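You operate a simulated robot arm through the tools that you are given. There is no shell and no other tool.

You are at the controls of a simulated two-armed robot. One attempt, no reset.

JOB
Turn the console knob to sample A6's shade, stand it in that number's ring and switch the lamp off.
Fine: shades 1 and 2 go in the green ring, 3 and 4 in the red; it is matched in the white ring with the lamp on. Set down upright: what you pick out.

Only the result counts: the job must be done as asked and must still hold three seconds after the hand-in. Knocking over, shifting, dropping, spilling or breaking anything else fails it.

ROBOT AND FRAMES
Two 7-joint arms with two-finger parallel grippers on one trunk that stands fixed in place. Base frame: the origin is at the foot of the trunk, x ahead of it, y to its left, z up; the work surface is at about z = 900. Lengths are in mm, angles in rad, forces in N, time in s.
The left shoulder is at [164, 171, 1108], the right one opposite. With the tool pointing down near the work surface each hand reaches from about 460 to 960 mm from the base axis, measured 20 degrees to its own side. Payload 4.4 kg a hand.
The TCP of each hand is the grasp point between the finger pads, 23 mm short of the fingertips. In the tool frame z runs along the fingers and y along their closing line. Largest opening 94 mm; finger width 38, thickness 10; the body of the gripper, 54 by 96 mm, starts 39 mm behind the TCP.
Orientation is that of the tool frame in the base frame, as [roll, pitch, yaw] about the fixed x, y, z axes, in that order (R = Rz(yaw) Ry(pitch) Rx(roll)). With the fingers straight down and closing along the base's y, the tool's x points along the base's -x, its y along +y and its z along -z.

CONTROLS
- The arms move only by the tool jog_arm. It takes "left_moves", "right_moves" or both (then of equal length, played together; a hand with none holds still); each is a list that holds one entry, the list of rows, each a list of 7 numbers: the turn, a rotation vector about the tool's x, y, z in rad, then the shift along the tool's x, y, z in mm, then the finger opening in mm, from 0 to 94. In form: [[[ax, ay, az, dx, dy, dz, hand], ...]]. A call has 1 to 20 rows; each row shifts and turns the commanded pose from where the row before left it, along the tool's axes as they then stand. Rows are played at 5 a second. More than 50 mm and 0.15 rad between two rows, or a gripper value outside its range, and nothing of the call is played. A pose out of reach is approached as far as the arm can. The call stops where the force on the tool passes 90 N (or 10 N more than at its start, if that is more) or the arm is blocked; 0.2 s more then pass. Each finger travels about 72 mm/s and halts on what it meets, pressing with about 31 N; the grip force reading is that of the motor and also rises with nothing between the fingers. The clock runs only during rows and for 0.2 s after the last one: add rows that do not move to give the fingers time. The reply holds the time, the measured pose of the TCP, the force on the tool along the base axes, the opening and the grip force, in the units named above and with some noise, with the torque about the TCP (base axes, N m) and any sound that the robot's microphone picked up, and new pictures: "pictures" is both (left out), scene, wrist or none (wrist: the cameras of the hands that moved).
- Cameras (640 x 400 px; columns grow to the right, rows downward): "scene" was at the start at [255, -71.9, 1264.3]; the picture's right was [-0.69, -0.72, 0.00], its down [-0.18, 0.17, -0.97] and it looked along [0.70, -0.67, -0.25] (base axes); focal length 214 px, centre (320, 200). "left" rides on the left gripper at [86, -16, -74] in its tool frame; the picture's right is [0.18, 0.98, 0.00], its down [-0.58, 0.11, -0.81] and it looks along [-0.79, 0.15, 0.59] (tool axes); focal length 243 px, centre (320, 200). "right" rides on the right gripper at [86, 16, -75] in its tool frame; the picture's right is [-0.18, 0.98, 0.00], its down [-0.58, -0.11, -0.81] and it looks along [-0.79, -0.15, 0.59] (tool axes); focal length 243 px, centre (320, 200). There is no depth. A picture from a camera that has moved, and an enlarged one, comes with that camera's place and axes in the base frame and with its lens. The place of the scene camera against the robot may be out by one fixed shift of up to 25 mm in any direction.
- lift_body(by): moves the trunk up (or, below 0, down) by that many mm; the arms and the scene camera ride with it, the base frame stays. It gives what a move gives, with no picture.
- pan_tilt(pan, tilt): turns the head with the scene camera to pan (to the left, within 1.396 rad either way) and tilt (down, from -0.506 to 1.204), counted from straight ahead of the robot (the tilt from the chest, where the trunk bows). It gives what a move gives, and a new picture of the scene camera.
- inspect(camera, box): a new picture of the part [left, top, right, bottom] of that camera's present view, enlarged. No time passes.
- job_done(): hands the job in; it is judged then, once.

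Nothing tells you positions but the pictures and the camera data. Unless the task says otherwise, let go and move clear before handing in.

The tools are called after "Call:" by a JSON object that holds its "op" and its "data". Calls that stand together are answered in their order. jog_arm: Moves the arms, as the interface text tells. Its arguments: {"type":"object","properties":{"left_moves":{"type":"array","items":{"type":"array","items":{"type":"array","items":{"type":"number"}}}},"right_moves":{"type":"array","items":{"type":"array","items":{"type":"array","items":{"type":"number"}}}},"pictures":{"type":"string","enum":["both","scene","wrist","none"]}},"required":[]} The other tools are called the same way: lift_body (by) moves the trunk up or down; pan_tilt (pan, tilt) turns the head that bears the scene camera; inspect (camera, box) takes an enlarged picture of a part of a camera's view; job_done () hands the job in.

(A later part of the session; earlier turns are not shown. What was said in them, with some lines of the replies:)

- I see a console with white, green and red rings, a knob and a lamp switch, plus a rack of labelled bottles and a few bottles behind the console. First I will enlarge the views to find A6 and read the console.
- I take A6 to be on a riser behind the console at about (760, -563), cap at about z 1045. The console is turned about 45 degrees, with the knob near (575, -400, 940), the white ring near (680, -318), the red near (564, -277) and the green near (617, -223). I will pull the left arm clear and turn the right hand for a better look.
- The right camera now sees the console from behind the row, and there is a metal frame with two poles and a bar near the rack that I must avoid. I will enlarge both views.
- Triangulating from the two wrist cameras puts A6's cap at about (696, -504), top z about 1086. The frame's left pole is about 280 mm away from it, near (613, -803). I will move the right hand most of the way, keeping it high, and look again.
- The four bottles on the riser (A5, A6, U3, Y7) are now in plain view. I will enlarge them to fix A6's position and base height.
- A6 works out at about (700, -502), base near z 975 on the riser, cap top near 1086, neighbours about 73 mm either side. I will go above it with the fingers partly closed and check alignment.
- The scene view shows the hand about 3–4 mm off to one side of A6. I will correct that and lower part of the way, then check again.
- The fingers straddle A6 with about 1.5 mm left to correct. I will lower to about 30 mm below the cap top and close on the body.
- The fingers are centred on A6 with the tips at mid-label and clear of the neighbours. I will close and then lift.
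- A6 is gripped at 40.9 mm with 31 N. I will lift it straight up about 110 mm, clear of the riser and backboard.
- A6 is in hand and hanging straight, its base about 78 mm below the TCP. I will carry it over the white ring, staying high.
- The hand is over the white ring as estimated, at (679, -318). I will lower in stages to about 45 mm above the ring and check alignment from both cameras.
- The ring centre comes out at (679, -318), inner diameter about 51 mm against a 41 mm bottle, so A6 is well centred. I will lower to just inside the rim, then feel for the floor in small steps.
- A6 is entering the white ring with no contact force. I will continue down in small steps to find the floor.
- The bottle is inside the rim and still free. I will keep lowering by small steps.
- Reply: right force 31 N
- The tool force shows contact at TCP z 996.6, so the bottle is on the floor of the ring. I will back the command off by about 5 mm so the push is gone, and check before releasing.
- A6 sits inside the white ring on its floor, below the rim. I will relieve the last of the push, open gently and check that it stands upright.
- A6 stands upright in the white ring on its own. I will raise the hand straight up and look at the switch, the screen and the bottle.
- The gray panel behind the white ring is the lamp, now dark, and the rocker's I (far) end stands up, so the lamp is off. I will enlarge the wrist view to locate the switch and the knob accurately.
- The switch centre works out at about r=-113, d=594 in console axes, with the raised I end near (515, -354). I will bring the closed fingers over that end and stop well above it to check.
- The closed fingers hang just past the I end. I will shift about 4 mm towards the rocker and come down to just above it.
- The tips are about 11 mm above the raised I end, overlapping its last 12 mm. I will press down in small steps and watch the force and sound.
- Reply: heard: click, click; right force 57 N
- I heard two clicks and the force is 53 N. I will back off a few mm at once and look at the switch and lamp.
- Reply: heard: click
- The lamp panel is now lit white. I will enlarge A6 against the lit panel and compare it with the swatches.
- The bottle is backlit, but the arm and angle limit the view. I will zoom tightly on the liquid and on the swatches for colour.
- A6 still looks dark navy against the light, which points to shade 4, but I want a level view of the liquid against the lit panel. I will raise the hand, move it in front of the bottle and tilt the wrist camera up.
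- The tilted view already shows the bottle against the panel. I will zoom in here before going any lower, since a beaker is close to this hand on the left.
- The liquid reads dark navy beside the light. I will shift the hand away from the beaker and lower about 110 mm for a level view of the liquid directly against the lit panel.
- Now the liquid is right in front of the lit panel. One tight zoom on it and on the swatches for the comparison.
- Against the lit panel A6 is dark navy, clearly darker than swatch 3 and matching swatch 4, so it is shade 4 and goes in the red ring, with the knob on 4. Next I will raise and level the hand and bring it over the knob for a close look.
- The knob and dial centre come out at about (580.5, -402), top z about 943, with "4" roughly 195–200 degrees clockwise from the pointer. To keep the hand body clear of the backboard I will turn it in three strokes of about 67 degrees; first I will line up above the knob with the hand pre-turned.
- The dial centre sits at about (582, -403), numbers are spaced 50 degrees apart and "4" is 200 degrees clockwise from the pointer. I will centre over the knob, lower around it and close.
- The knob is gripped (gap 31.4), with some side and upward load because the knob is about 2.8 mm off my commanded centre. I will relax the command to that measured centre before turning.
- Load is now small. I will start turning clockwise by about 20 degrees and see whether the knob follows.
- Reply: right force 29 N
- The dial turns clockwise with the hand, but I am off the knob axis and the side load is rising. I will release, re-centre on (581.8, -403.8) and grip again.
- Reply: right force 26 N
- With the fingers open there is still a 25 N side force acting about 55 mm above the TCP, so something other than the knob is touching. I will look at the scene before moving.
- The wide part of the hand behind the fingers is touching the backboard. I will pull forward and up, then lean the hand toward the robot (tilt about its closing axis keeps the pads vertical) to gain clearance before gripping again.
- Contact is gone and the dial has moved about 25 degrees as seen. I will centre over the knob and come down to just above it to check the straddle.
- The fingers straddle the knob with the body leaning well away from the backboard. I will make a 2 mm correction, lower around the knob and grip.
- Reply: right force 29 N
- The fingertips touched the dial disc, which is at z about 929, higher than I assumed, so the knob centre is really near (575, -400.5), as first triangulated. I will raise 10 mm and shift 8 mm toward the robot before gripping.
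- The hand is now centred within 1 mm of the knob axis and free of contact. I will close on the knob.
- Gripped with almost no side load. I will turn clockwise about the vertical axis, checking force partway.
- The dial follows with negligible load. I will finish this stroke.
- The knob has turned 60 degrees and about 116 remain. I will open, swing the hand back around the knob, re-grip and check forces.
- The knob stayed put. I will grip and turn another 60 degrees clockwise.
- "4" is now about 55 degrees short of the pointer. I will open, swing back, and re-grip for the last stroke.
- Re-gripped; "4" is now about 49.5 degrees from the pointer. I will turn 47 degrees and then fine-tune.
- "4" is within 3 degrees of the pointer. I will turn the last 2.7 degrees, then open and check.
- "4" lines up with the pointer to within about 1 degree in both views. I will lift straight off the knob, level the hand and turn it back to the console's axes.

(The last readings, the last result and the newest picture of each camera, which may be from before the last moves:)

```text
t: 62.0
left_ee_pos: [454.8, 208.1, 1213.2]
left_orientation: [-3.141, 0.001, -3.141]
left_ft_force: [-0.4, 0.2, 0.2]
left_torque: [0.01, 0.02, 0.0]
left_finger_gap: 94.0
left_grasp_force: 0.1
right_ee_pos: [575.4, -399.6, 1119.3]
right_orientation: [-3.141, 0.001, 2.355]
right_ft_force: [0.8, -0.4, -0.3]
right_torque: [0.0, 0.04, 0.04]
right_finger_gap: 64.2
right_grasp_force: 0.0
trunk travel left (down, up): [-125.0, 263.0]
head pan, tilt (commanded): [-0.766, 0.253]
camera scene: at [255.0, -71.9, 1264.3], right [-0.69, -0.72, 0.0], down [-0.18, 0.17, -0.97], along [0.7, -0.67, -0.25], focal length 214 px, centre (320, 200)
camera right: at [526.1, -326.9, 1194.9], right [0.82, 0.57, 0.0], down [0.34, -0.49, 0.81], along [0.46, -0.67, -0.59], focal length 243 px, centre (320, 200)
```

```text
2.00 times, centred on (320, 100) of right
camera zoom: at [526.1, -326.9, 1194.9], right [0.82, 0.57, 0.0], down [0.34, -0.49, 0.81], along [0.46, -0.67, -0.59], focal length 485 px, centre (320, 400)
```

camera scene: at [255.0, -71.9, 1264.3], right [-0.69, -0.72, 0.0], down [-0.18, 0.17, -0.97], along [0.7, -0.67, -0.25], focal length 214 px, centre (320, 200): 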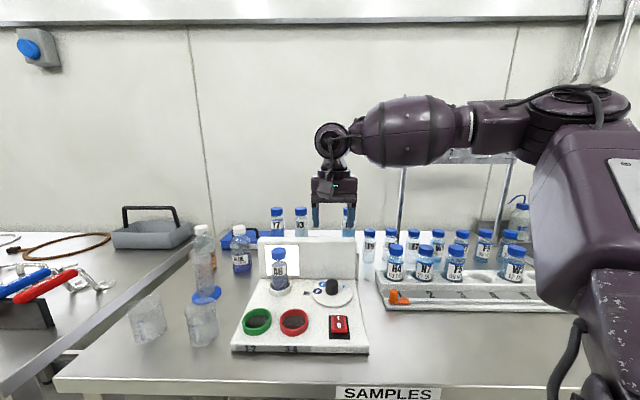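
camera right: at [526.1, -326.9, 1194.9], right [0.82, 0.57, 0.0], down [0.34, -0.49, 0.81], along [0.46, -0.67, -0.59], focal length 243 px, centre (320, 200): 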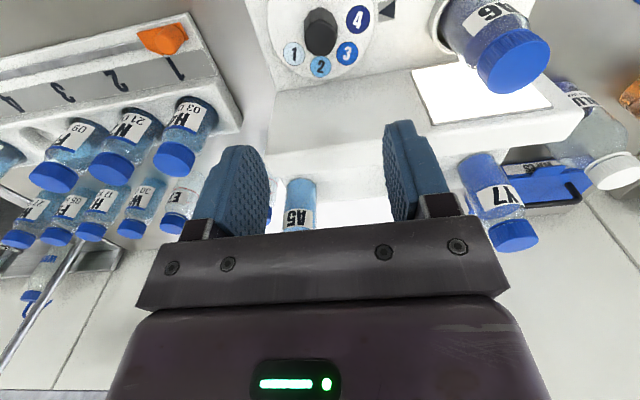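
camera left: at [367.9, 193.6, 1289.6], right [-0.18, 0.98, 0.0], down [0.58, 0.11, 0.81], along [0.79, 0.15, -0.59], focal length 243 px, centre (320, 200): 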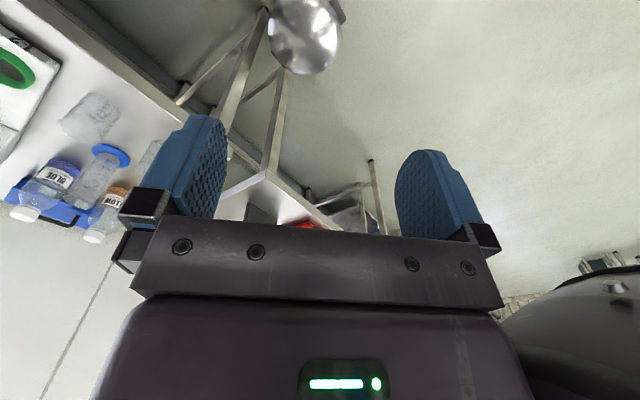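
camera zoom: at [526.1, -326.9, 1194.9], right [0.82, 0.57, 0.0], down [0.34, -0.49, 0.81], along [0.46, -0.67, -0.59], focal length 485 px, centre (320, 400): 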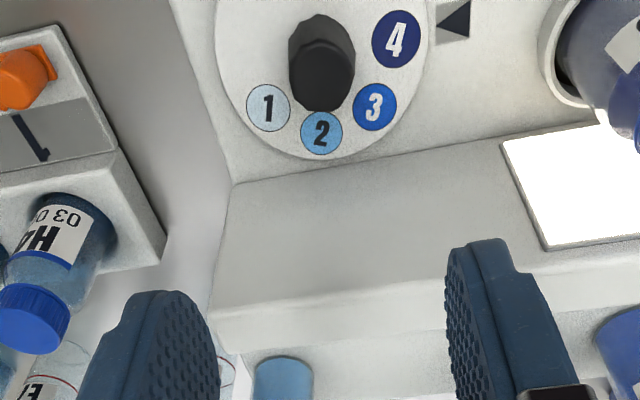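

The knob reads 4 with the pointer about 1 degree off centre of the swatch, well inside its 50-degree spacing. Now I will go above A6 in the white ring and check the straddle.

Call:
{"op": "jog_arm", "data": {"right_moves": [[[0, 0, 0, -5, 43.4, 0, 64], [0, 0, 0, -5, 43.4, 0, 64], [0, 0, 0, -5, 43.3, 0, 64], [0, 0, 0, 0, 0, 25, 64], [0, 0, 0, 0, 0, 22, 64], [0, 0, 0, 0, 0, 0, 64]]], "pictures": "none"}}

Call:
{"op": "inspect", "data": {"camera": "right", "box": [160, 0, 480, 240]}}

Call:
{"op": "inspect", "data": {"camera": "scene", "box": [240, 190, 340, 300]}}

```text
t: 63.4
left_ee_pos: [455.2, 207.9, 1214.5]
left_orientation: [-3.141, 0.0, -3.14]
left_ft_force: [0.5, 0.0, -0.3]
left_torque: [0.01, -0.03, -0.03]
left_finger_gap: 93.8
left_grasp_force: 0.0
right_ee_pos: [677.3, -317.8, 1073.2]
right_orientation: [3.14, 0.0, 2.355]
right_ft_force: [-0.2, 0.0, -0.1]
right_torque: [0.01, 0.01, -0.04]
right_finger_gap: 64.2
right_grasp_force: 0.0
trunk travel left (down, up): [-125.0, 263.0]
head pan, tilt (commanded): [-0.766, 0.253]
```

```text
1.67 times, centred on (320, 120) of right
camera zoom: at [628.3, -245.2, 1147.6], right [0.83, 0.56, 0.0], down [0.33, -0.49, 0.81], along [0.45, -0.67, -0.59], focal length 404 px, centre (320, 333)
```

zoom: 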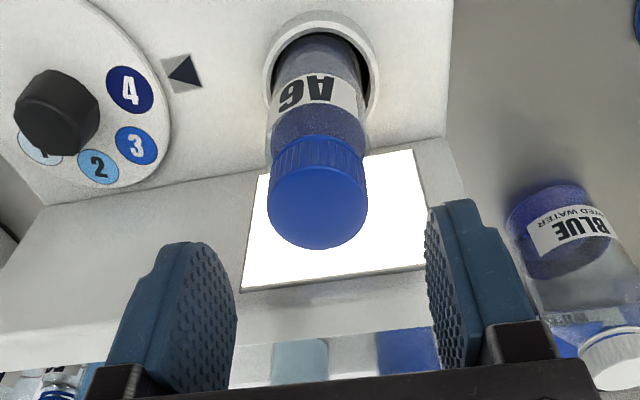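

```text
3.64 times, centred on (290, 245) of scene
camera zoom: at [254.6, -71.8, 1264.5], right [-0.69, -0.72, 0.0], down [-0.18, 0.17, -0.97], along [0.7, -0.67, -0.25], focal length 780 px, centre (429, 36)
```

zoom: 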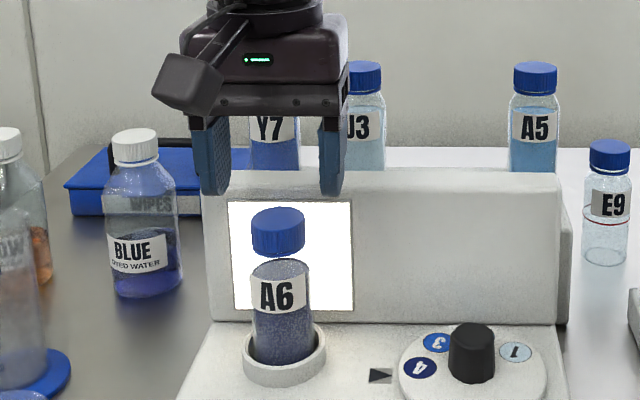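

A6's cap is centred under the hand to about 1 mm. I will lower to the same grip height as before and close.

Call:
{"op": "jog_arm", "data": {"right_moves": [[[0, 0, 0, 0.8, -0.3, 20, 64], [0, 0, 0, 0, 0, 20, 64], [0, 0, 0, 0, 0, 20, 64], [0, 0, 0, 0, 0, 16, 64], [0, 0, 0, 0, 0, 0, 64], [0, 0, 0, 0, 0, 0, 50], [0, 0, 0, 0, 0, 0, 40], [0, 0, 0, 0, 0, 0, 30], [0, 0, 0, 0, 0, 0, 30], [0, 0, 0, 0, 0, 0, 30]]], "pictures": "none"}}

Call:
{"op": "inspect", "data": {"camera": "right", "box": [160, 0, 480, 240]}}

Call:
{"op": "inspect", "data": {"camera": "scene", "box": [240, 220, 330, 300]}}

```text
t: 65.6
left_ee_pos: [454.5, 208.8, 1214.1]
left_orientation: [-3.142, 0.0, 3.141]
left_ft_force: [-1.0, 0.1, -0.9]
left_torque: [-0.01, 0.0, 0.02]
left_finger_gap: 94.1
left_grasp_force: 0.0
right_ee_pos: [677.3, -318.1, 996.8]
right_orientation: [-3.141, -0.001, 2.355]
right_ft_force: [0.2, -0.3, 0.4]
right_torque: [0.0, 0.01, -0.01]
right_finger_gap: 40.9
right_grasp_force: 30.6
trunk travel left (down, up): [-125.0, 263.0]
head pan, tilt (commanded): [-0.766, 0.253]
```

```text
1.67 times, centred on (320, 120) of right
camera zoom: at [627.9, -245.4, 1071.6], right [0.83, 0.56, 0.0], down [0.33, -0.49, 0.81], along [0.45, -0.67, -0.59], focal length 404 px, centre (320, 333)
```

zoom: 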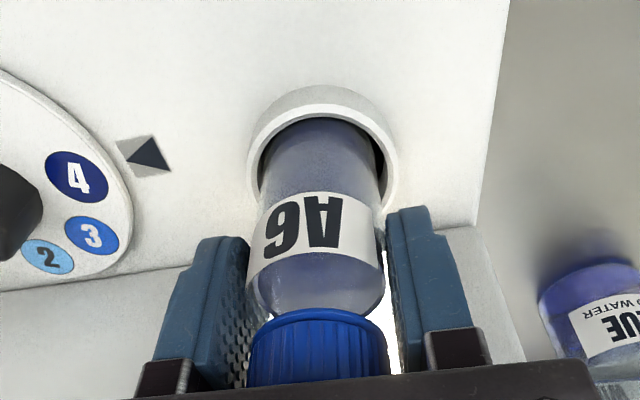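

```text
5.00 times, centred on (285, 260) of scene
camera zoom: at [255.0, -71.8, 1264.3], right [-0.69, -0.72, 0.0], down [-0.18, 0.17, -0.97], along [0.7, -0.67, -0.25], focal length 1072 px, centre (495, -100)
```

zoom: 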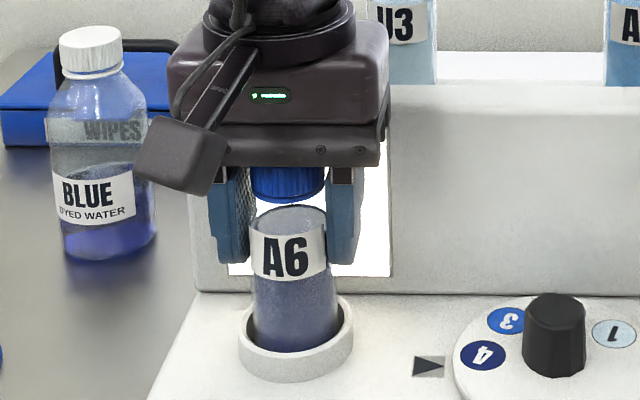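

A6 is gripped again. I will lift it straight out and carry it over the red ring at about (566, -275), staying high.

Call:
{"op": "jog_arm", "data": {"right_moves": [[[0, 0, 0, 0, 0, -10, 30], [0, 0, 0, 0, 0, -25, 30], [0, 0, 0, 0, 0, -35, 30], [0, 0, 0, 0, 0, -30, 30], [0, 0, 0, 36.4, -16, 0, 30], [0, 0, 0, 36.4, -16, 0, 30], [0, 0, 0, 36.4, -16, 0, 30], [0, 0, 0, 0, 0, 0, 30]]], "pictures": "both"}}

Call:
{"op": "inspect", "data": {"camera": "right", "box": [200, 0, 440, 150]}}

Call:
{"op": "inspect", "data": {"camera": "scene", "box": [225, 200, 385, 360]}}

```text
t: 67.4
left_ee_pos: [455.7, 209.9, 1213.1]
left_orientation: [-3.142, -0.002, -3.141]
left_ft_force: [0.3, 1.3, 0.4]
left_torque: [0.02, 0.0, 0.01]
left_finger_gap: 94.0
left_grasp_force: 0.0
right_ee_pos: [564.9, -274.4, 1097.3]
right_orientation: [-3.14, -0.001, 2.355]
right_ft_force: [-0.8, -0.6, -1.1]
right_torque: [0.0, 0.03, -0.06]
right_finger_gap: 41.1
right_grasp_force: 30.9
trunk travel left (down, up): [-125.0, 263.0]
head pan, tilt (commanded): [-0.766, 0.253]
camera scene: at [255.7, -72.0, 1264.0], right [-0.69, -0.72, 0.0], down [-0.18, 0.17, -0.97], along [0.7, -0.67, -0.25], focal length 214 px, centre (320, 200)
camera right: at [517.1, -201.8, 1171.5], right [0.83, 0.56, 0.0], down [0.34, -0.49, 0.81], along [0.45, -0.67, -0.59], focal length 243 px, centre (320, 200)
```

scene: 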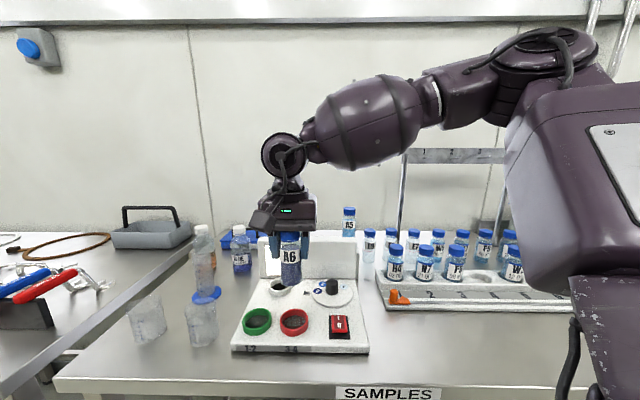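
right: 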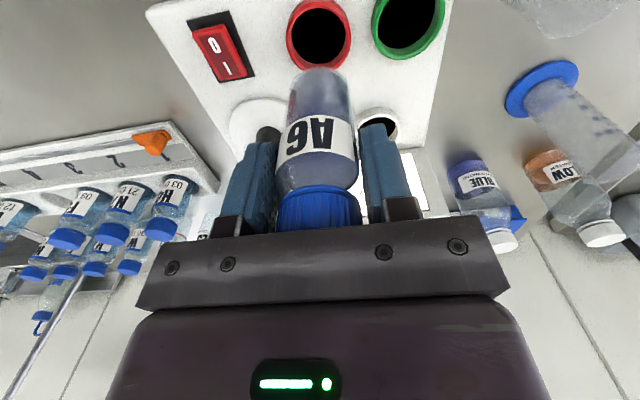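

```text
2.67 times, centred on (320, 75) of right
camera zoom: at [517.1, -201.8, 1171.5], right [0.83, 0.56, 0.0], down [0.34, -0.49, 0.81], along [0.45, -0.67, -0.59], focal length 647 px, centre (320, 533)
```

zoom: 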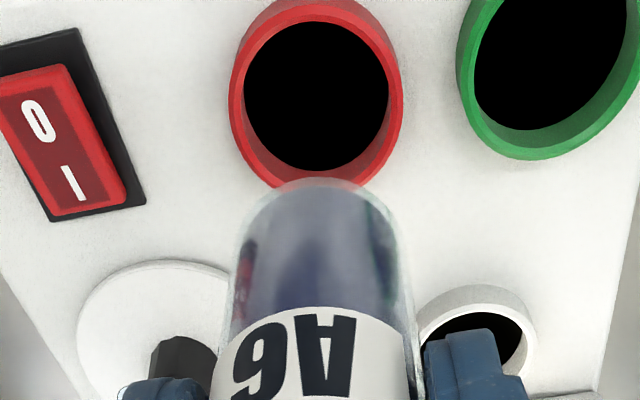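

```text
2.50 times, centred on (305, 280) of scene
camera zoom: at [255.7, -72.0, 1264.0], right [-0.69, -0.72, 0.0], down [-0.18, 0.17, -0.97], along [0.7, -0.67, -0.25], focal length 536 px, centre (358, 0)
```

zoom: 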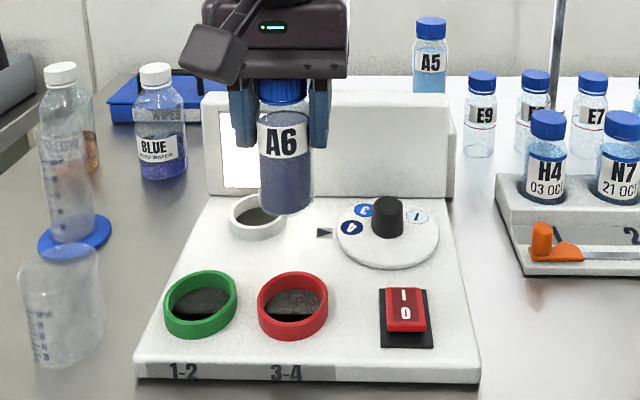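

The red ring centre is within 1–2 mm of the hand's axis. I will correct that, lower to about 30 mm above the rim and look again.

Call:
{"op": "jog_arm", "data": {"right_moves": [[[0, 0, 0, 0.7, -1.1, 20, 30], [0, 0, 0, 0, 0, 20, 30], [0, 0, 0, 0, 0, 12, 30], [0, 0, 0, 0, 0, 0, 30]]], "pictures": "none"}}

Call:
{"op": "inspect", "data": {"camera": "right", "box": [220, 0, 420, 130]}}

Call:
{"op": "inspect", "data": {"camera": "scene", "box": [245, 240, 345, 350]}}

```text
t: 68.4
left_ee_pos: [455.6, 209.4, 1213.0]
left_orientation: [3.141, 0.0, 3.141]
left_ft_force: [0.6, -0.2, -0.4]
left_torque: [0.01, -0.02, 0.0]
left_finger_gap: 94.1
left_grasp_force: 0.0
right_ee_pos: [564.3, -274.7, 1046.2]
right_orientation: [-3.141, -0.001, 2.355]
right_ft_force: [-0.6, -0.5, -0.7]
right_torque: [-0.01, 0.03, -0.01]
right_finger_gap: 40.8
right_grasp_force: 30.5
trunk travel left (down, up): [-125.0, 263.0]
head pan, tilt (commanded): [-0.766, 0.253]
```

```text
3.08 times, centred on (320, 65) of right
camera zoom: at [515.3, -202.2, 1120.3], right [0.83, 0.56, 0.0], down [0.33, -0.49, 0.81], along [0.45, -0.67, -0.59], focal length 746 px, centre (320, 615)
```

zoom: 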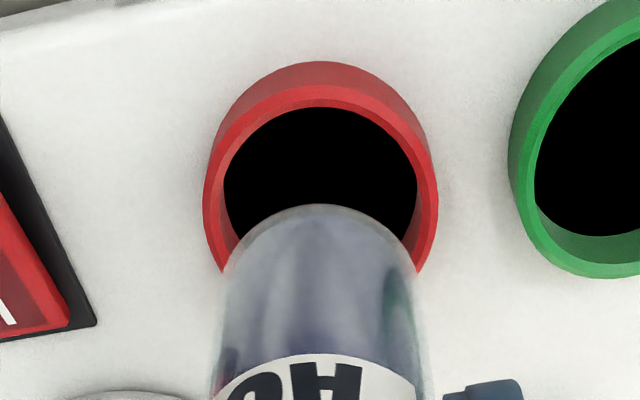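

```text
3.64 times, centred on (295, 295) of scene
camera zoom: at [254.9, -71.8, 1264.4], right [-0.69, -0.72, 0.0], down [-0.18, 0.17, -0.97], along [0.7, -0.67, -0.25], focal length 780 px, centre (411, -146)
```

zoom: 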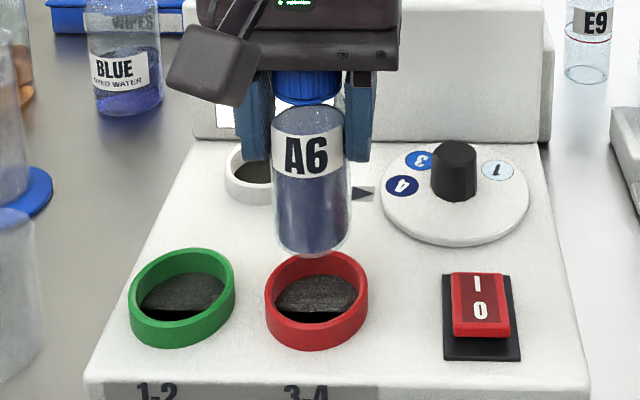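

A6 lines up with the red ring to within about 2 mm. I will trim that and lower it to the rim.

Call:
{"op": "jog_arm", "data": {"right_moves": [[[0, 0, 0, -1.5, -0.4, 14, 30], [0, 0, 0, 0, 0, 14, 30], [0, 0, 0, 0, 0, 9, 30], [0, 0, 0, 0, 0, 0, 30]]], "pictures": "none"}}

Call:
{"op": "inspect", "data": {"camera": "right", "box": [220, 0, 420, 130]}}

Call:
{"op": "inspect", "data": {"camera": "scene", "box": [260, 260, 330, 350]}}

```text
t: 69.4
left_ee_pos: [455.5, 208.0, 1213.9]
left_orientation: [3.141, -0.001, 3.141]
left_ft_force: [-0.2, -0.1, 0.3]
left_torque: [0.0, 0.0, 0.0]
left_finger_gap: 94.0
left_grasp_force: 0.1
right_ee_pos: [565.3, -274.8, 1008.5]
right_orientation: [-3.139, -0.002, 2.357]
right_ft_force: [-0.2, 0.5, -0.7]
right_torque: [0.01, -0.03, -0.02]
right_finger_gap: 40.9
right_grasp_force: 30.7
trunk travel left (down, up): [-125.0, 263.0]
head pan, tilt (commanded): [-0.766, 0.253]
```

```text
3.08 times, centred on (320, 65) of right
camera zoom: at [515.9, -203.0, 1082.6], right [0.83, 0.56, 0.0], down [0.34, -0.49, 0.81], along [0.45, -0.67, -0.59], focal length 746 px, centre (320, 615)
```

zoom: 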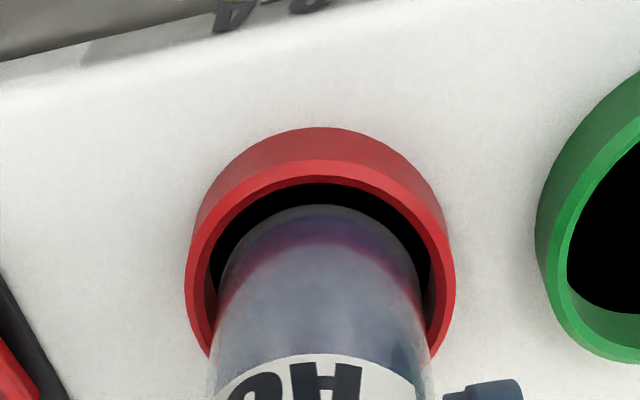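

```text
4.44 times, centred on (295, 305) of scene
camera zoom: at [255.0, -71.8, 1264.3], right [-0.69, -0.72, 0.0], down [-0.18, 0.17, -0.97], along [0.7, -0.67, -0.25], focal length 953 px, centre (431, -267)
```

zoom: 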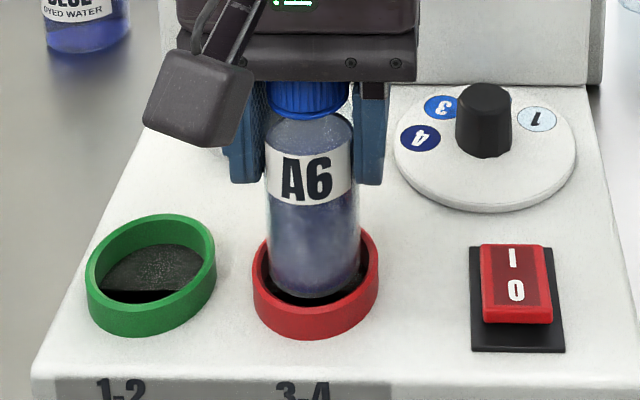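

A6 is entering the red ring centred. I will lower it in small steps until it touches the floor.

Call:
{"op": "jog_arm", "data": {"right_moves": [[[0, 0, 0, 0, 0, 3, 30], [0, 0, 0, 0, 0, 3, 30], [0, 0, 0, 0, 0, 3, 30], [0, 0, 0, 0, 0, 2, 30], [0, 0, 0, 0, 0, 0, 30]]], "pictures": "none"}}

```text
t: 70.6
left_ee_pos: [455.9, 207.9, 1214.0]
left_orientation: [-3.14, 0.001, 3.141]
left_ft_force: [0.0, -0.1, 0.5]
left_torque: [-0.02, 0.0, 0.01]
left_finger_gap: 94.2
left_grasp_force: 0.2
right_ee_pos: [566.1, -276.7, 997.7]
right_orientation: [-3.14, -0.001, 2.357]
right_ft_force: [0.1, -0.2, -0.5]
right_torque: [0.01, 0.03, 0.0]
right_finger_gap: 40.9
right_grasp_force: 31.3
trunk travel left (down, up): [-125.0, 263.0]
head pan, tilt (commanded): [-0.766, 0.253]
```

Call:
{"op": "jog_arm", "data": {"right_moves": [[[0, 0, 0, 0, 0, 1.5, 30], [0, 0, 0, 0, 0, 1.5, 30], [0, 0, 0, 0, 0, 0, 30]]], "pictures": "none"}}

Call:
{"op": "inspect", "data": {"camera": "scene", "box": [260, 260, 330, 350]}}

Call:
{"op": "inspect", "data": {"camera": "right", "box": [220, 0, 420, 130]}}

```text
t: 71.4
left_ee_pos: [454.4, 207.1, 1215.9]
left_orientation: [-3.141, 0.002, 3.141]
left_ft_force: [-0.1, 0.2, -0.3]
left_torque: [0.0, 0.04, 0.0]
left_finger_gap: 93.9
left_grasp_force: 0.0
right_ee_pos: [565.2, -275.8, 996.7]
right_orientation: [3.141, 0.001, 2.358]
right_ft_force: [0.9, -6.4, 19.5]
right_torque: [-0.39, 0.19, 0.03]
right_finger_gap: 41.0
right_grasp_force: 31.2
trunk travel left (down, up): [-125.0, 263.0]
head pan, tilt (commanded): [-0.766, 0.253]
```

```text
4.44 times, centred on (295, 305) of scene
camera zoom: at [253.4, -71.8, 1265.1], right [-0.69, -0.72, 0.0], down [-0.18, 0.17, -0.97], along [0.7, -0.67, -0.25], focal length 953 px, centre (431, -267)
```

zoom: 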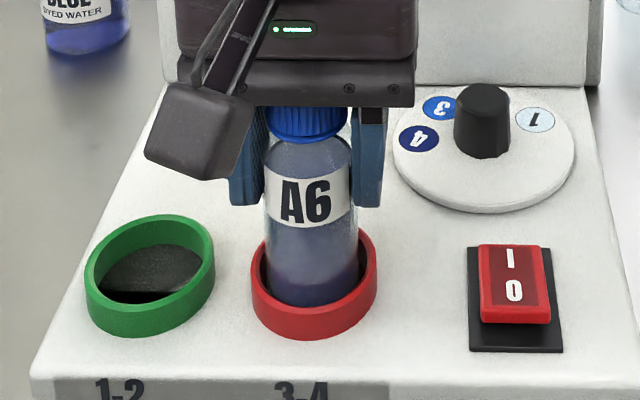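

```text
3.08 times, centred on (320, 65) of right
camera zoom: at [515.7, -203.0, 1071.3], right [0.83, 0.56, 0.0], down [0.33, -0.49, 0.81], along [0.46, -0.67, -0.59], focal length 746 px, centre (320, 615)
```

zoom: 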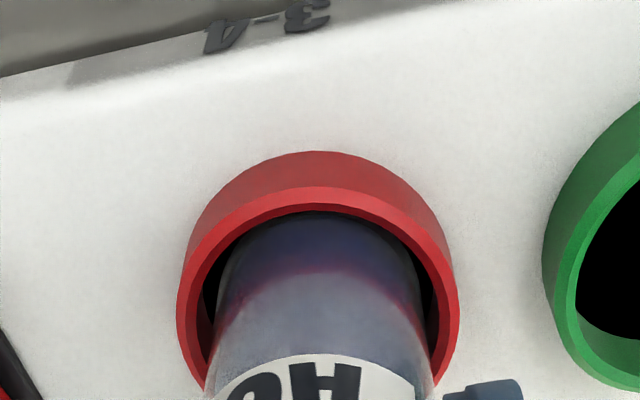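

The floor is reached at the same height as in the white ring (TCP 996.7, 19 N). I will take off the push, open the fingers and check that it stands.

Call:
{"op": "jog_arm", "data": {"right_moves": [[[0, 0, 0, 0, 0, -2, 30], [0, 0, 0, 0, 0, -0.5, 30], [0, 0, 0, 0, 0, 0, 38], [0, 0, 0, 0, 0, 0, 44], [0, 0, 0, 0, 0, 0, 52], [0, 0, 0, 0, 0, 0, 62], [0, 0, 0, 0, 0, 0, 62]]], "pictures": "none"}}

Call:
{"op": "inspect", "data": {"camera": "scene", "box": [260, 260, 330, 350]}}

Call:
{"op": "inspect", "data": {"camera": "right", "box": [160, 0, 480, 240]}}

```text
t: 73.0
left_ee_pos: [455.3, 209.1, 1213.8]
left_orientation: [3.141, -0.002, 3.141]
left_ft_force: [-0.1, -0.3, -0.9]
left_torque: [0.0, 0.01, -0.02]
left_finger_gap: 94.1
left_grasp_force: 0.2
right_ee_pos: [566.5, -275.8, 996.6]
right_orientation: [-3.139, -0.002, 2.356]
right_ft_force: [-0.6, 0.0, -0.1]
right_torque: [0.01, 0.04, -0.02]
right_finger_gap: 62.2
right_grasp_force: 0.1
trunk travel left (down, up): [-125.0, 263.0]
head pan, tilt (commanded): [-0.766, 0.253]
```

```text
4.44 times, centred on (295, 305) of scene
camera zoom: at [255.0, -71.9, 1264.3], right [-0.69, -0.72, 0.0], down [-0.18, 0.17, -0.97], along [0.7, -0.67, -0.25], focal length 953 px, centre (431, -267)
```

zoom: 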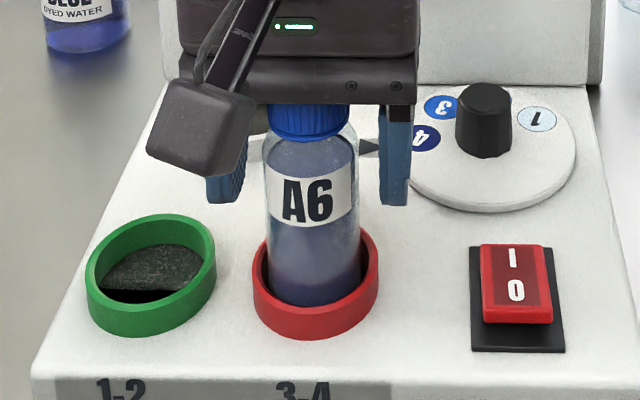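

```text
1.67 times, centred on (320, 120) of right
camera zoom: at [516.4, -203.4, 1071.8], right [0.83, 0.56, 0.0], down [0.34, -0.49, 0.81], along [0.45, -0.67, -0.59], focal length 404 px, centre (320, 333)
```

zoom: 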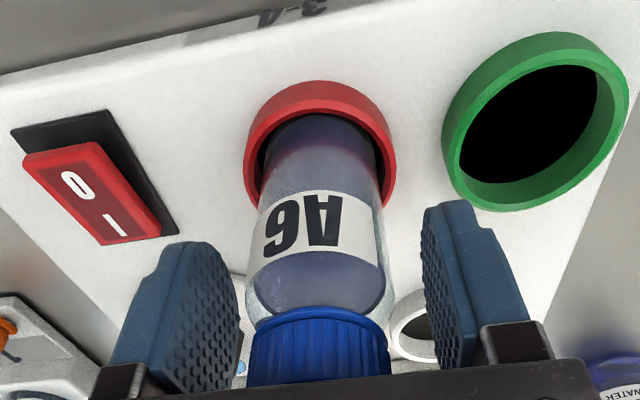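

A6 stands upright in the red ring. I will raise the hand clear, move over the near "0" end of the switch with closed fingers, and stop above it to check.

Call:
{"op": "jog_arm", "data": {"right_moves": [[[0, 0, 0, 0, 0, -20, 62], [0, 0, 0, 0, 0, -40, 62], [0, 0, 0, 0, 0, -40, 62], [0, 0, 0, 0, 0, -20, 62], [0, 0, 0, 7.2, -32, 0, 40], [0, 0, 0, 7.2, -32, 0, 20], [0, 0, 0, 7.2, -31.6, 0, 0], [0, 0, 0, 0, 0, 40, 0], [0, 0, 0, 0, 0, 35, 0], [0, 0, 0, 0, 0, 30, 0], [0, 0, 0, 0, 0, 0, 0]]], "pictures": "both"}}

Call:
{"op": "inspect", "data": {"camera": "right", "box": [200, 0, 440, 200]}}

Call:
{"op": "inspect", "data": {"camera": "scene", "box": [260, 230, 380, 350]}}

```text
t: 75.4
left_ee_pos: [455.9, 208.0, 1214.5]
left_orientation: [-3.141, 0.0, 3.141]
left_ft_force: [-0.2, -0.6, 0.3]
left_torque: [-0.01, 0.0, 0.01]
left_finger_gap: 94.1
left_grasp_force: 0.1
right_ee_pos: [482.2, -328.6, 1011.2]
right_orientation: [-3.141, -0.003, 2.358]
right_ft_force: [0.3, -0.6, 0.5]
right_torque: [0.02, -0.01, -0.01]
right_finger_gap: 0.0
right_grasp_force: 30.9
trunk travel left (down, up): [-125.0, 263.0]
head pan, tilt (commanded): [-0.766, 0.253]
camera scene: at [254.9, -72.0, 1264.4], right [-0.69, -0.72, 0.0], down [-0.18, 0.17, -0.97], along [0.7, -0.67, -0.25], focal length 214 px, centre (320, 200)
camera right: at [432.4, -256.0, 1085.9], right [0.83, 0.56, 0.0], down [0.34, -0.49, 0.81], along [0.45, -0.67, -0.59], focal length 243 px, centre (320, 200)
```

scene: 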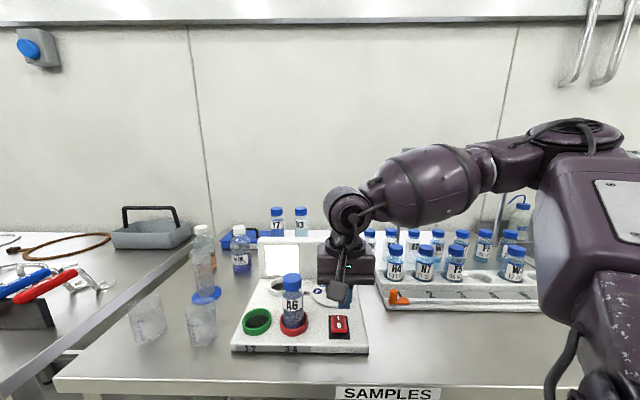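
right: 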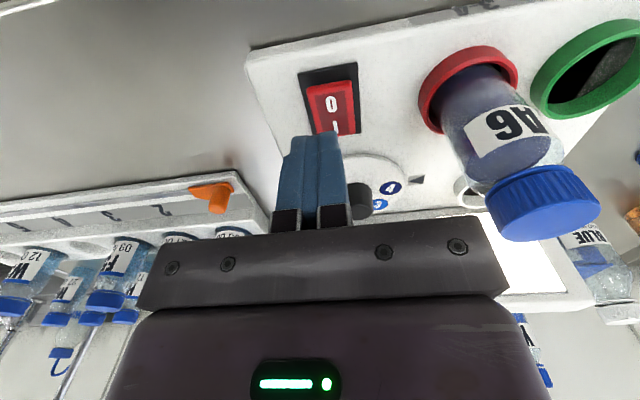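

```text
2.00 times, centred on (320, 100) of right
camera zoom: at [432.4, -256.0, 1085.9], right [0.83, 0.56, 0.0], down [0.34, -0.49, 0.81], along [0.45, -0.67, -0.59], focal length 485 px, centre (320, 400)
```

zoom: 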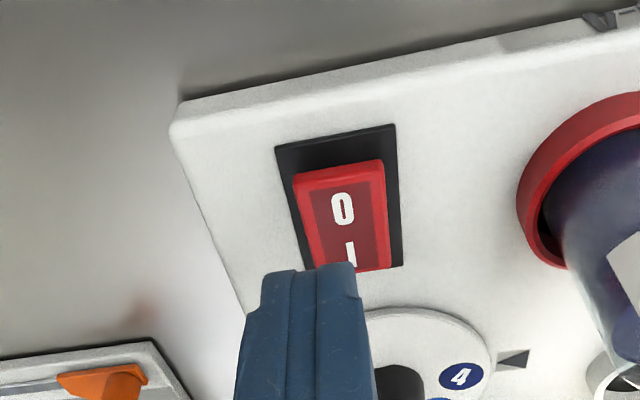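

```text
3.33 times, centred on (320, 290) of scene
camera zoom: at [254.9, -72.0, 1264.4], right [-0.69, -0.72, 0.0], down [-0.18, 0.17, -0.97], along [0.7, -0.67, -0.25], focal length 715 px, centre (320, -100)
```

zoom: 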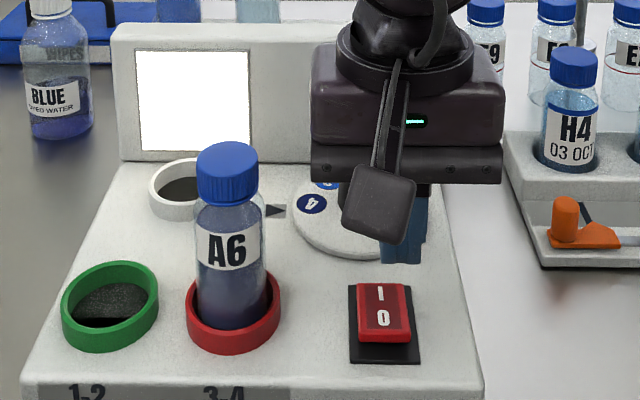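

The rocker's "0" end is raised and directly under the fingertips. I will lower to just above it.

Call:
{"op": "jog_arm", "data": {"right_moves": [[[0, 0, 0, 0.5, 3, 15, 0], [0, 0, 0, 0, 0, 15, 0], [0, 0, 0, 0, 0, 10, 0], [0, 0, 0, 0, 0, 0, 0]]], "pictures": "none"}}

Call:
{"op": "inspect", "data": {"camera": "scene", "box": [290, 270, 370, 350]}}

Call:
{"op": "inspect", "data": {"camera": "right", "box": [200, 0, 440, 200]}}

```text
t: 76.4
left_ee_pos: [455.7, 208.1, 1214.6]
left_orientation: [3.141, 0.001, -3.141]
left_ft_force: [0.6, -0.3, -0.8]
left_torque: [0.0, -0.03, 0.03]
left_finger_gap: 93.9
left_grasp_force: 0.0
right_ee_pos: [484.6, -325.5, 971.8]
right_orientation: [-3.139, 0.0, 2.355]
right_ft_force: [0.0, 1.1, 0.5]
right_torque: [-0.01, -0.01, -0.01]
right_finger_gap: 0.0
right_grasp_force: 30.9
trunk travel left (down, up): [-125.0, 263.0]
head pan, tilt (commanded): [-0.766, 0.253]
```

```text
5.00 times, centred on (330, 310) of scene
camera zoom: at [255.0, -71.9, 1264.3], right [-0.69, -0.72, 0.0], down [-0.18, 0.17, -0.97], along [0.7, -0.67, -0.25], focal length 1072 px, centre (270, -350)
```

zoom: 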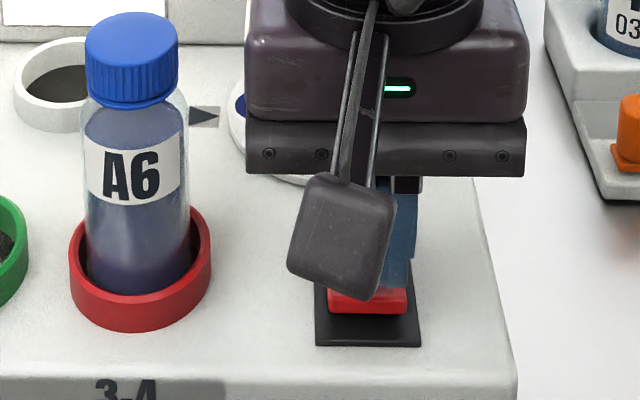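

```text
2.00 times, centred on (320, 100) of right
camera zoom: at [434.7, -252.9, 1046.7], right [0.83, 0.56, 0.0], down [0.34, -0.49, 0.81], along [0.45, -0.67, -0.59], focal length 485 px, centre (320, 400)
```

zoom: 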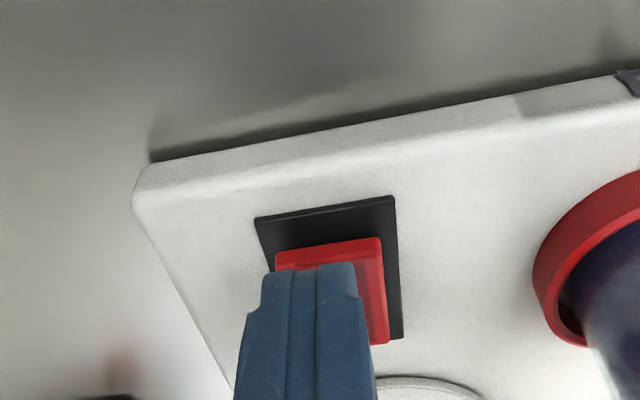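

The tips are about 12 mm above the "0" end. I will press down gently in small steps, listening for the click.

Call:
{"op": "jog_arm", "data": {"right_moves": [[[0, 0, 0, 0, 0.5, 5, 0], [0, 0, 0, 0, 0, 4, 0], [0, 0, 0, 0, 0, 2, 0], [0, 0, 0, 0, 0, 0, 0]]], "pictures": "none"}}

```text
t: 77.4
left_ee_pos: [454.8, 208.4, 1213.1]
left_orientation: [3.141, 0.0, 3.142]
left_ft_force: [0.1, 0.0, -0.6]
left_torque: [0.0, -0.02, 0.04]
left_finger_gap: 94.3
left_grasp_force: 0.0
right_ee_pos: [486.3, -325.2, 960.7]
right_orientation: [-3.14, -0.001, 2.356]
right_ft_force: [0.0, -0.6, -0.1]
right_torque: [-0.02, -0.01, 0.0]
right_finger_gap: 0.2
right_grasp_force: 31.3
trunk travel left (down, up): [-125.0, 263.0]
head pan, tilt (commanded): [-0.766, 0.253]
```

Call:
{"op": "jog_arm", "data": {"right_moves": [[[0, 0, 0, 0, 0, 1.5, 0], [0, 0, 0, 0, 0, 1.5, 0], [0, 0, 0, 0, 0, 1.5, 0], [0, 0, 0, 0, 0, 0, 0]]], "pictures": "none"}}

Call:
{"op": "inspect", "data": {"camera": "scene", "box": [250, 230, 370, 350]}}

```text
t: 78.4
left_ee_pos: [453.8, 207.5, 1215.1]
left_orientation: [-3.14, 0.002, 3.141]
left_ft_force: [0.2, 0.1, -0.5]
left_torque: [0.02, 0.04, -0.01]
left_finger_gap: 94.0
left_grasp_force: 0.0
right_ee_pos: [485.3, -324.8, 957.1]
right_orientation: [3.14, 0.001, 2.356]
right_ft_force: [0.1, -4.1, 7.7]
right_torque: [-0.2, -0.1, -0.09]
right_finger_gap: 0.0
right_grasp_force: 30.6
trunk travel left (down, up): [-125.0, 263.0]
head pan, tilt (commanded): [-0.766, 0.253]
heard: click
```

```text
3.33 times, centred on (310, 290) of scene
camera zoom: at [254.3, -71.9, 1264.6], right [-0.69, -0.72, 0.0], down [-0.18, 0.17, -0.97], along [0.7, -0.67, -0.25], focal length 715 px, centre (353, -100)
```

zoom: 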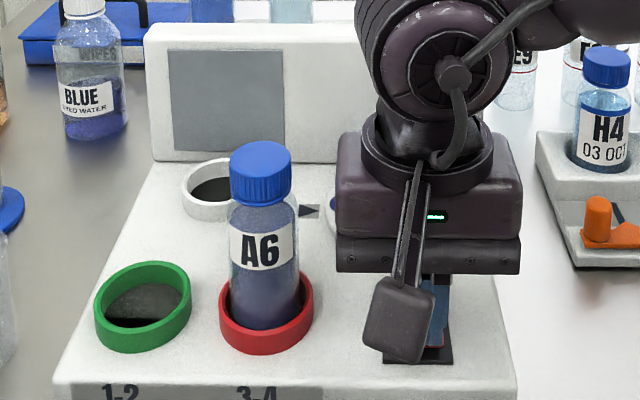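

One click, and the panel has gone dark. I will raise the hand straight up and check that the lamp stays off.

Call:
{"op": "jog_arm", "data": {"right_moves": [[[0, 0, 0, 0, 0, -5, 0], [0, 0, 0, 0, 0, -10, 0], [0, 0, 0, 0, 0, -25, 0], [0, 0, 0, 0, 0, -40, 0], [0, 0, 0, 0, 0, -45, 0], [0, 0, 0, 0, 0, -45, 0], [0, 0, 0, 0, 0, -30, 0], [0, 0, 0, 0, 0, 0, 0]]], "pictures": "both"}}

Call:
{"op": "inspect", "data": {"camera": "scene", "box": [225, 220, 385, 360]}}

Call:
{"op": "inspect", "data": {"camera": "right", "box": [180, 0, 560, 220]}}

```text
t: 80.2
left_ee_pos: [455.7, 208.4, 1213.3]
left_orientation: [-3.14, 0.0, 3.141]
left_ft_force: [0.4, 0.6, 0.5]
left_torque: [0.0, -0.01, 0.0]
left_finger_gap: 94.0
left_grasp_force: 0.0
right_ee_pos: [486.6, -325.4, 1157.4]
right_orientation: [-3.14, -0.001, 2.356]
right_ft_force: [-1.0, -0.1, -0.3]
right_torque: [0.06, 0.02, -0.02]
right_finger_gap: 0.0
right_grasp_force: 31.2
trunk travel left (down, up): [-125.0, 263.0]
head pan, tilt (commanded): [-0.766, 0.253]
camera scene: at [255.4, -72.0, 1264.1], right [-0.69, -0.72, 0.0], down [-0.18, 0.17, -0.97], along [0.7, -0.67, -0.25], focal length 214 px, centre (320, 200)
camera right: at [436.4, -253.1, 1231.5], right [0.83, 0.56, 0.0], down [0.34, -0.49, 0.81], along [0.45, -0.67, -0.59], focal length 243 px, centre (320, 200)
```

scene: 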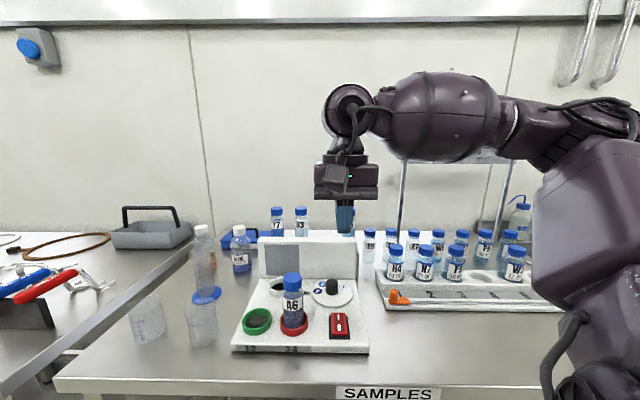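
right: 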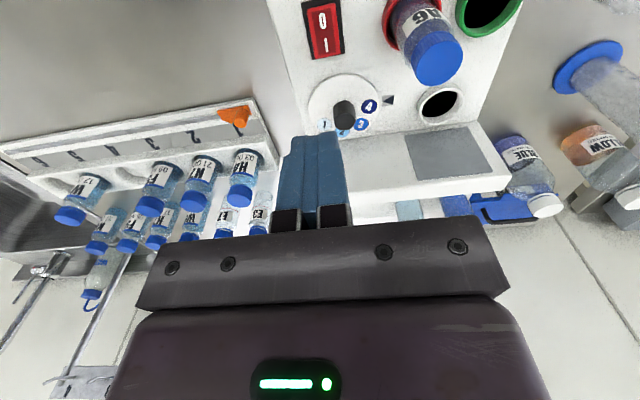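

```text
2.86 times, centred on (305, 290) of scene
camera zoom: at [255.4, -72.0, 1264.1], right [-0.69, -0.72, 0.0], down [-0.18, 0.17, -0.97], along [0.7, -0.67, -0.25], focal length 613 px, centre (363, -57)
```

zoom: 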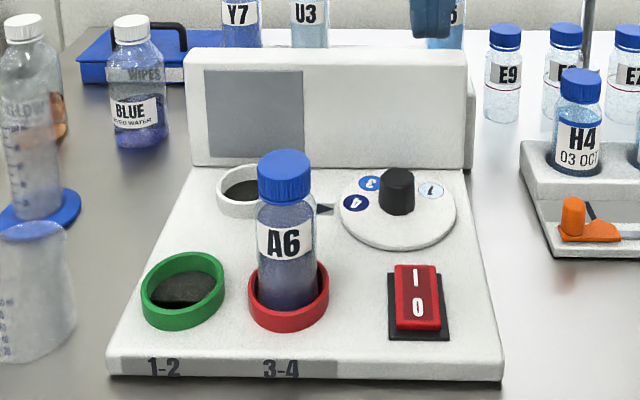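

```text
1.68 times, centred on (370, 110) of right
camera zoom: at [436.4, -253.1, 1231.5], right [0.83, 0.56, 0.0], down [0.34, -0.49, 0.81], along [0.45, -0.67, -0.59], focal length 409 px, centre (236, 352)
```

zoom: 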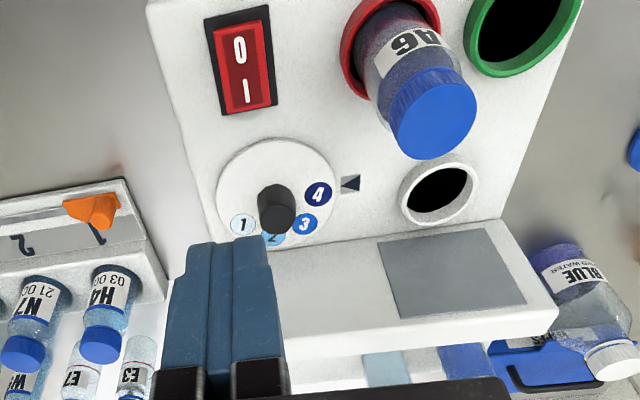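

The lamp is off and stays off, the knob is on 4, and A6 stands upright in the red ring. I will move the hand clear to the side and do one last check.

Call:
{"op": "jog_arm", "data": {"right_moves": [[[0, 0, 0, 0, 0, -30, 0], [0, 0, 0, 0, -40, -10, 20], [0, 0, 0, 0, -40, 0, 40], [0, 0, 0, 0, -40, 0, 60], [0, 0, 0, 0, 0, 0, 60], [0, 0, 0, 0, 0, 0, 60]]], "pictures": "both"}}

Call:
{"op": "inspect", "data": {"camera": "scene", "box": [225, 195, 385, 355]}}

Call:
{"op": "inspect", "data": {"camera": "scene", "box": [265, 260, 365, 350]}}

Call:
{"op": "inspect", "data": {"camera": "scene", "box": [350, 190, 610, 320]}}

```text
t: 81.6
left_ee_pos: [457.5, 207.3, 1213.9]
left_orientation: [-3.141, -0.001, -3.141]
left_ft_force: [0.8, -0.3, 0.2]
left_torque: [0.01, 0.03, -0.05]
left_finger_gap: 94.0
left_grasp_force: 0.1
right_ee_pos: [401.8, -412.0, 1196.7]
right_orientation: [3.137, 0.001, 2.354]
right_ft_force: [1.7, -2.1, -3.4]
right_torque: [0.07, 0.13, -0.02]
right_finger_gap: 60.0
right_grasp_force: 0.1
trunk travel left (down, up): [-125.0, 263.0]
head pan, tilt (commanded): [-0.766, 0.253]
camera scene: at [256.6, -73.0, 1263.6], right [-0.69, -0.72, 0.0], down [-0.18, 0.17, -0.97], along [0.7, -0.67, -0.25], focal length 214 px, centre (320, 200)
camera right: at [351.6, -339.4, 1271.7], right [0.82, 0.57, 0.0], down [0.33, -0.49, 0.81], along [0.46, -0.66, -0.59], focal length 243 px, centre (320, 200)
```

scene: 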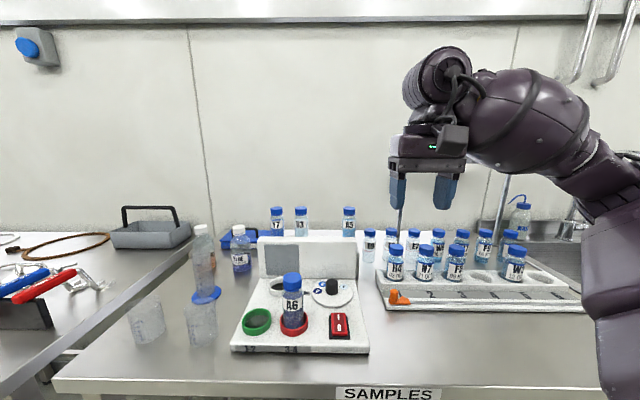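
right: 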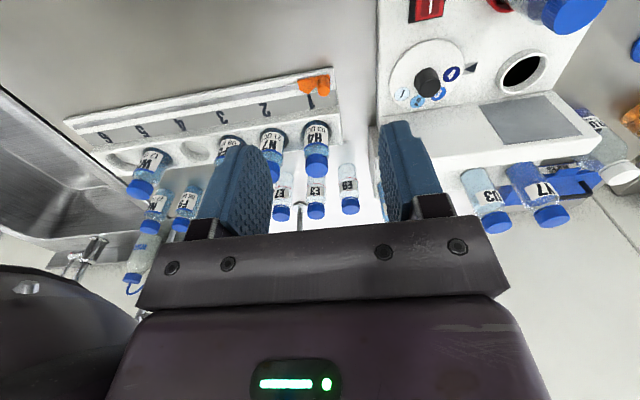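

```text
2.50 times, centred on (305, 275) of scene
camera zoom: at [256.6, -73.0, 1263.6], right [-0.69, -0.72, 0.0], down [-0.18, 0.17, -0.97], along [0.7, -0.67, -0.25], focal length 536 px, centre (358, 12)
```

zoom: 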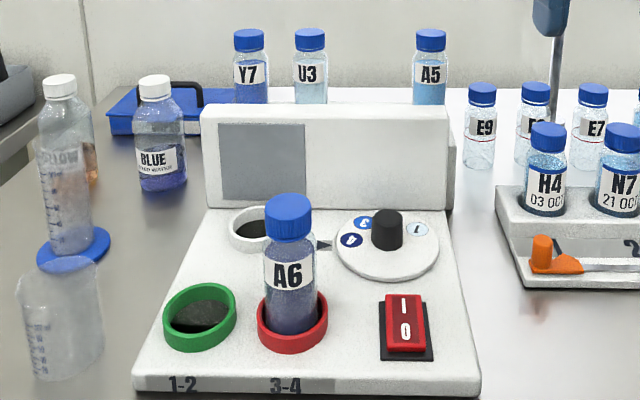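

```text
4.44 times, centred on (315, 305) of scene
camera zoom: at [256.6, -73.0, 1263.6], right [-0.69, -0.72, 0.0], down [-0.18, 0.17, -0.97], along [0.7, -0.67, -0.25], focal length 953 px, centre (342, -267)
```

zoom: 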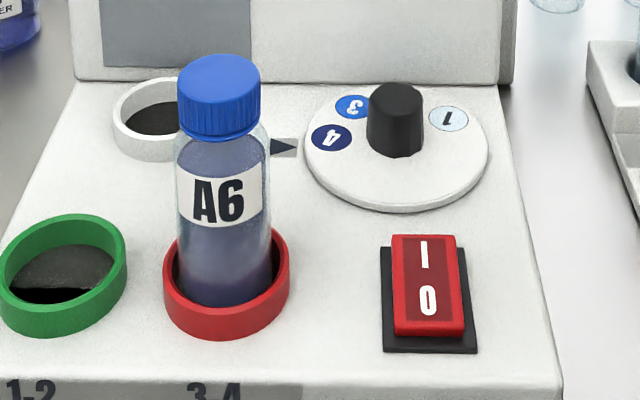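

```text
2.46 times, centred on (480, 255) of scene
camera zoom: at [256.6, -73.0, 1263.6], right [-0.69, -0.72, 0.0], down [-0.18, 0.17, -0.97], along [0.7, -0.67, -0.25], focal length 528 px, centre (-74, 65)
```

zoom: 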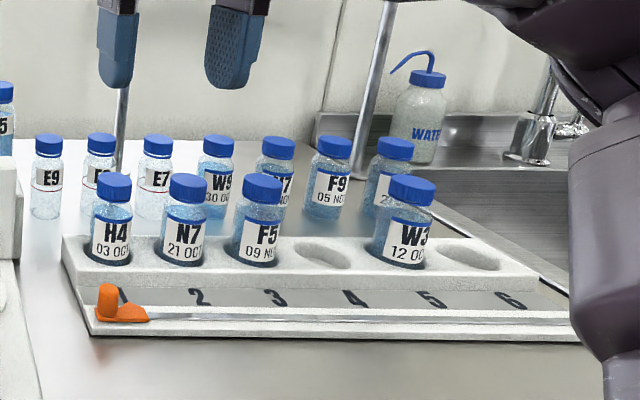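

Everything looks right, but the last reading shows a few newtons on the right hand. I will hold still a moment to see whether that was just motion settling.

Call:
{"op": "jog_arm", "data": {"right_moves": [[[0, 0, 0, 0, 0, 0, 60], [0, 0, 0, 0, 0, 0, 60], [0, 0, 0, 0, 0, 0, 60], [0, 0, 0, 0, 0, 0, 60]]], "pictures": "scene"}}

```text
t: 82.6
left_ee_pos: [455.4, 208.8, 1213.8]
left_orientation: [-3.141, 0.0, 3.141]
left_ft_force: [0.1, -0.8, -0.3]
left_torque: [-0.01, -0.04, 0.01]
left_finger_gap: 94.4
left_grasp_force: 0.0
right_ee_pos: [399.6, -411.2, 1196.3]
right_orientation: [3.141, -0.002, 2.356]
right_ft_force: [-0.6, 0.0, 0.4]
right_torque: [-0.01, -0.01, 0.0]
right_finger_gap: 59.9
right_grasp_force: 0.1
trunk travel left (down, up): [-125.0, 263.0]
head pan, tilt (commanded): [-0.766, 0.253]
camera scene: at [255.2, -71.8, 1264.2], right [-0.69, -0.72, 0.0], down [-0.18, 0.17, -0.97], along [0.7, -0.67, -0.25], focal length 214 px, centre (320, 200)
```

scene: 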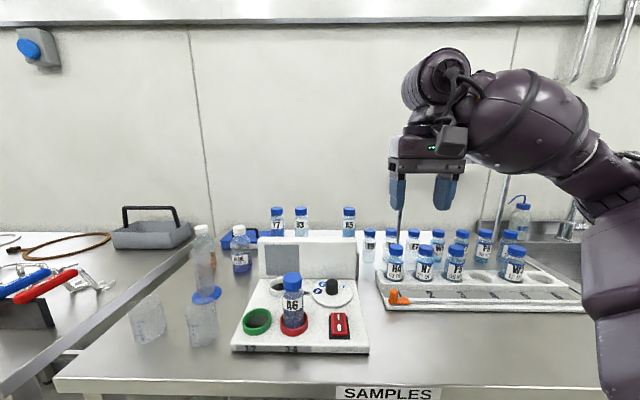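

The force has gone back to zero, so it was only settling. A6 stands upright in the red ring, the knob is on 4, the lamp is off, nothing else appears to have moved and both hands are clear, so I am handing in.

Call:
{"op": "job_done", "data": {}}

```text
The job is handed in.
```

A6 is shade 4. The knob is set to 4, A6 stands upright in the red ring and the lamp is off. I handed the job in with both hands clear.

- **Match:** with A6 in the white ring and the lamp lit behind it, the liquid was dark navy. That is clearly darker than swatch 3 and matches swatch 4, so it belongs in the red ring.
- **Knob:** it needed about 200 degrees clockwise, done in several grips. It ended with "4" about 2 degrees past the pointer; the numbers are about 50 degrees apart.
- **Contact on the way:** on my first try at the knob, the hand pressed against the console's backboard at about 25 N. I backed off and tilted the hand before going on. The console and the other bottles looked unmoved in the pictures afterwards.
- **Lamp:** it went off with one click and stayed off after I let go.
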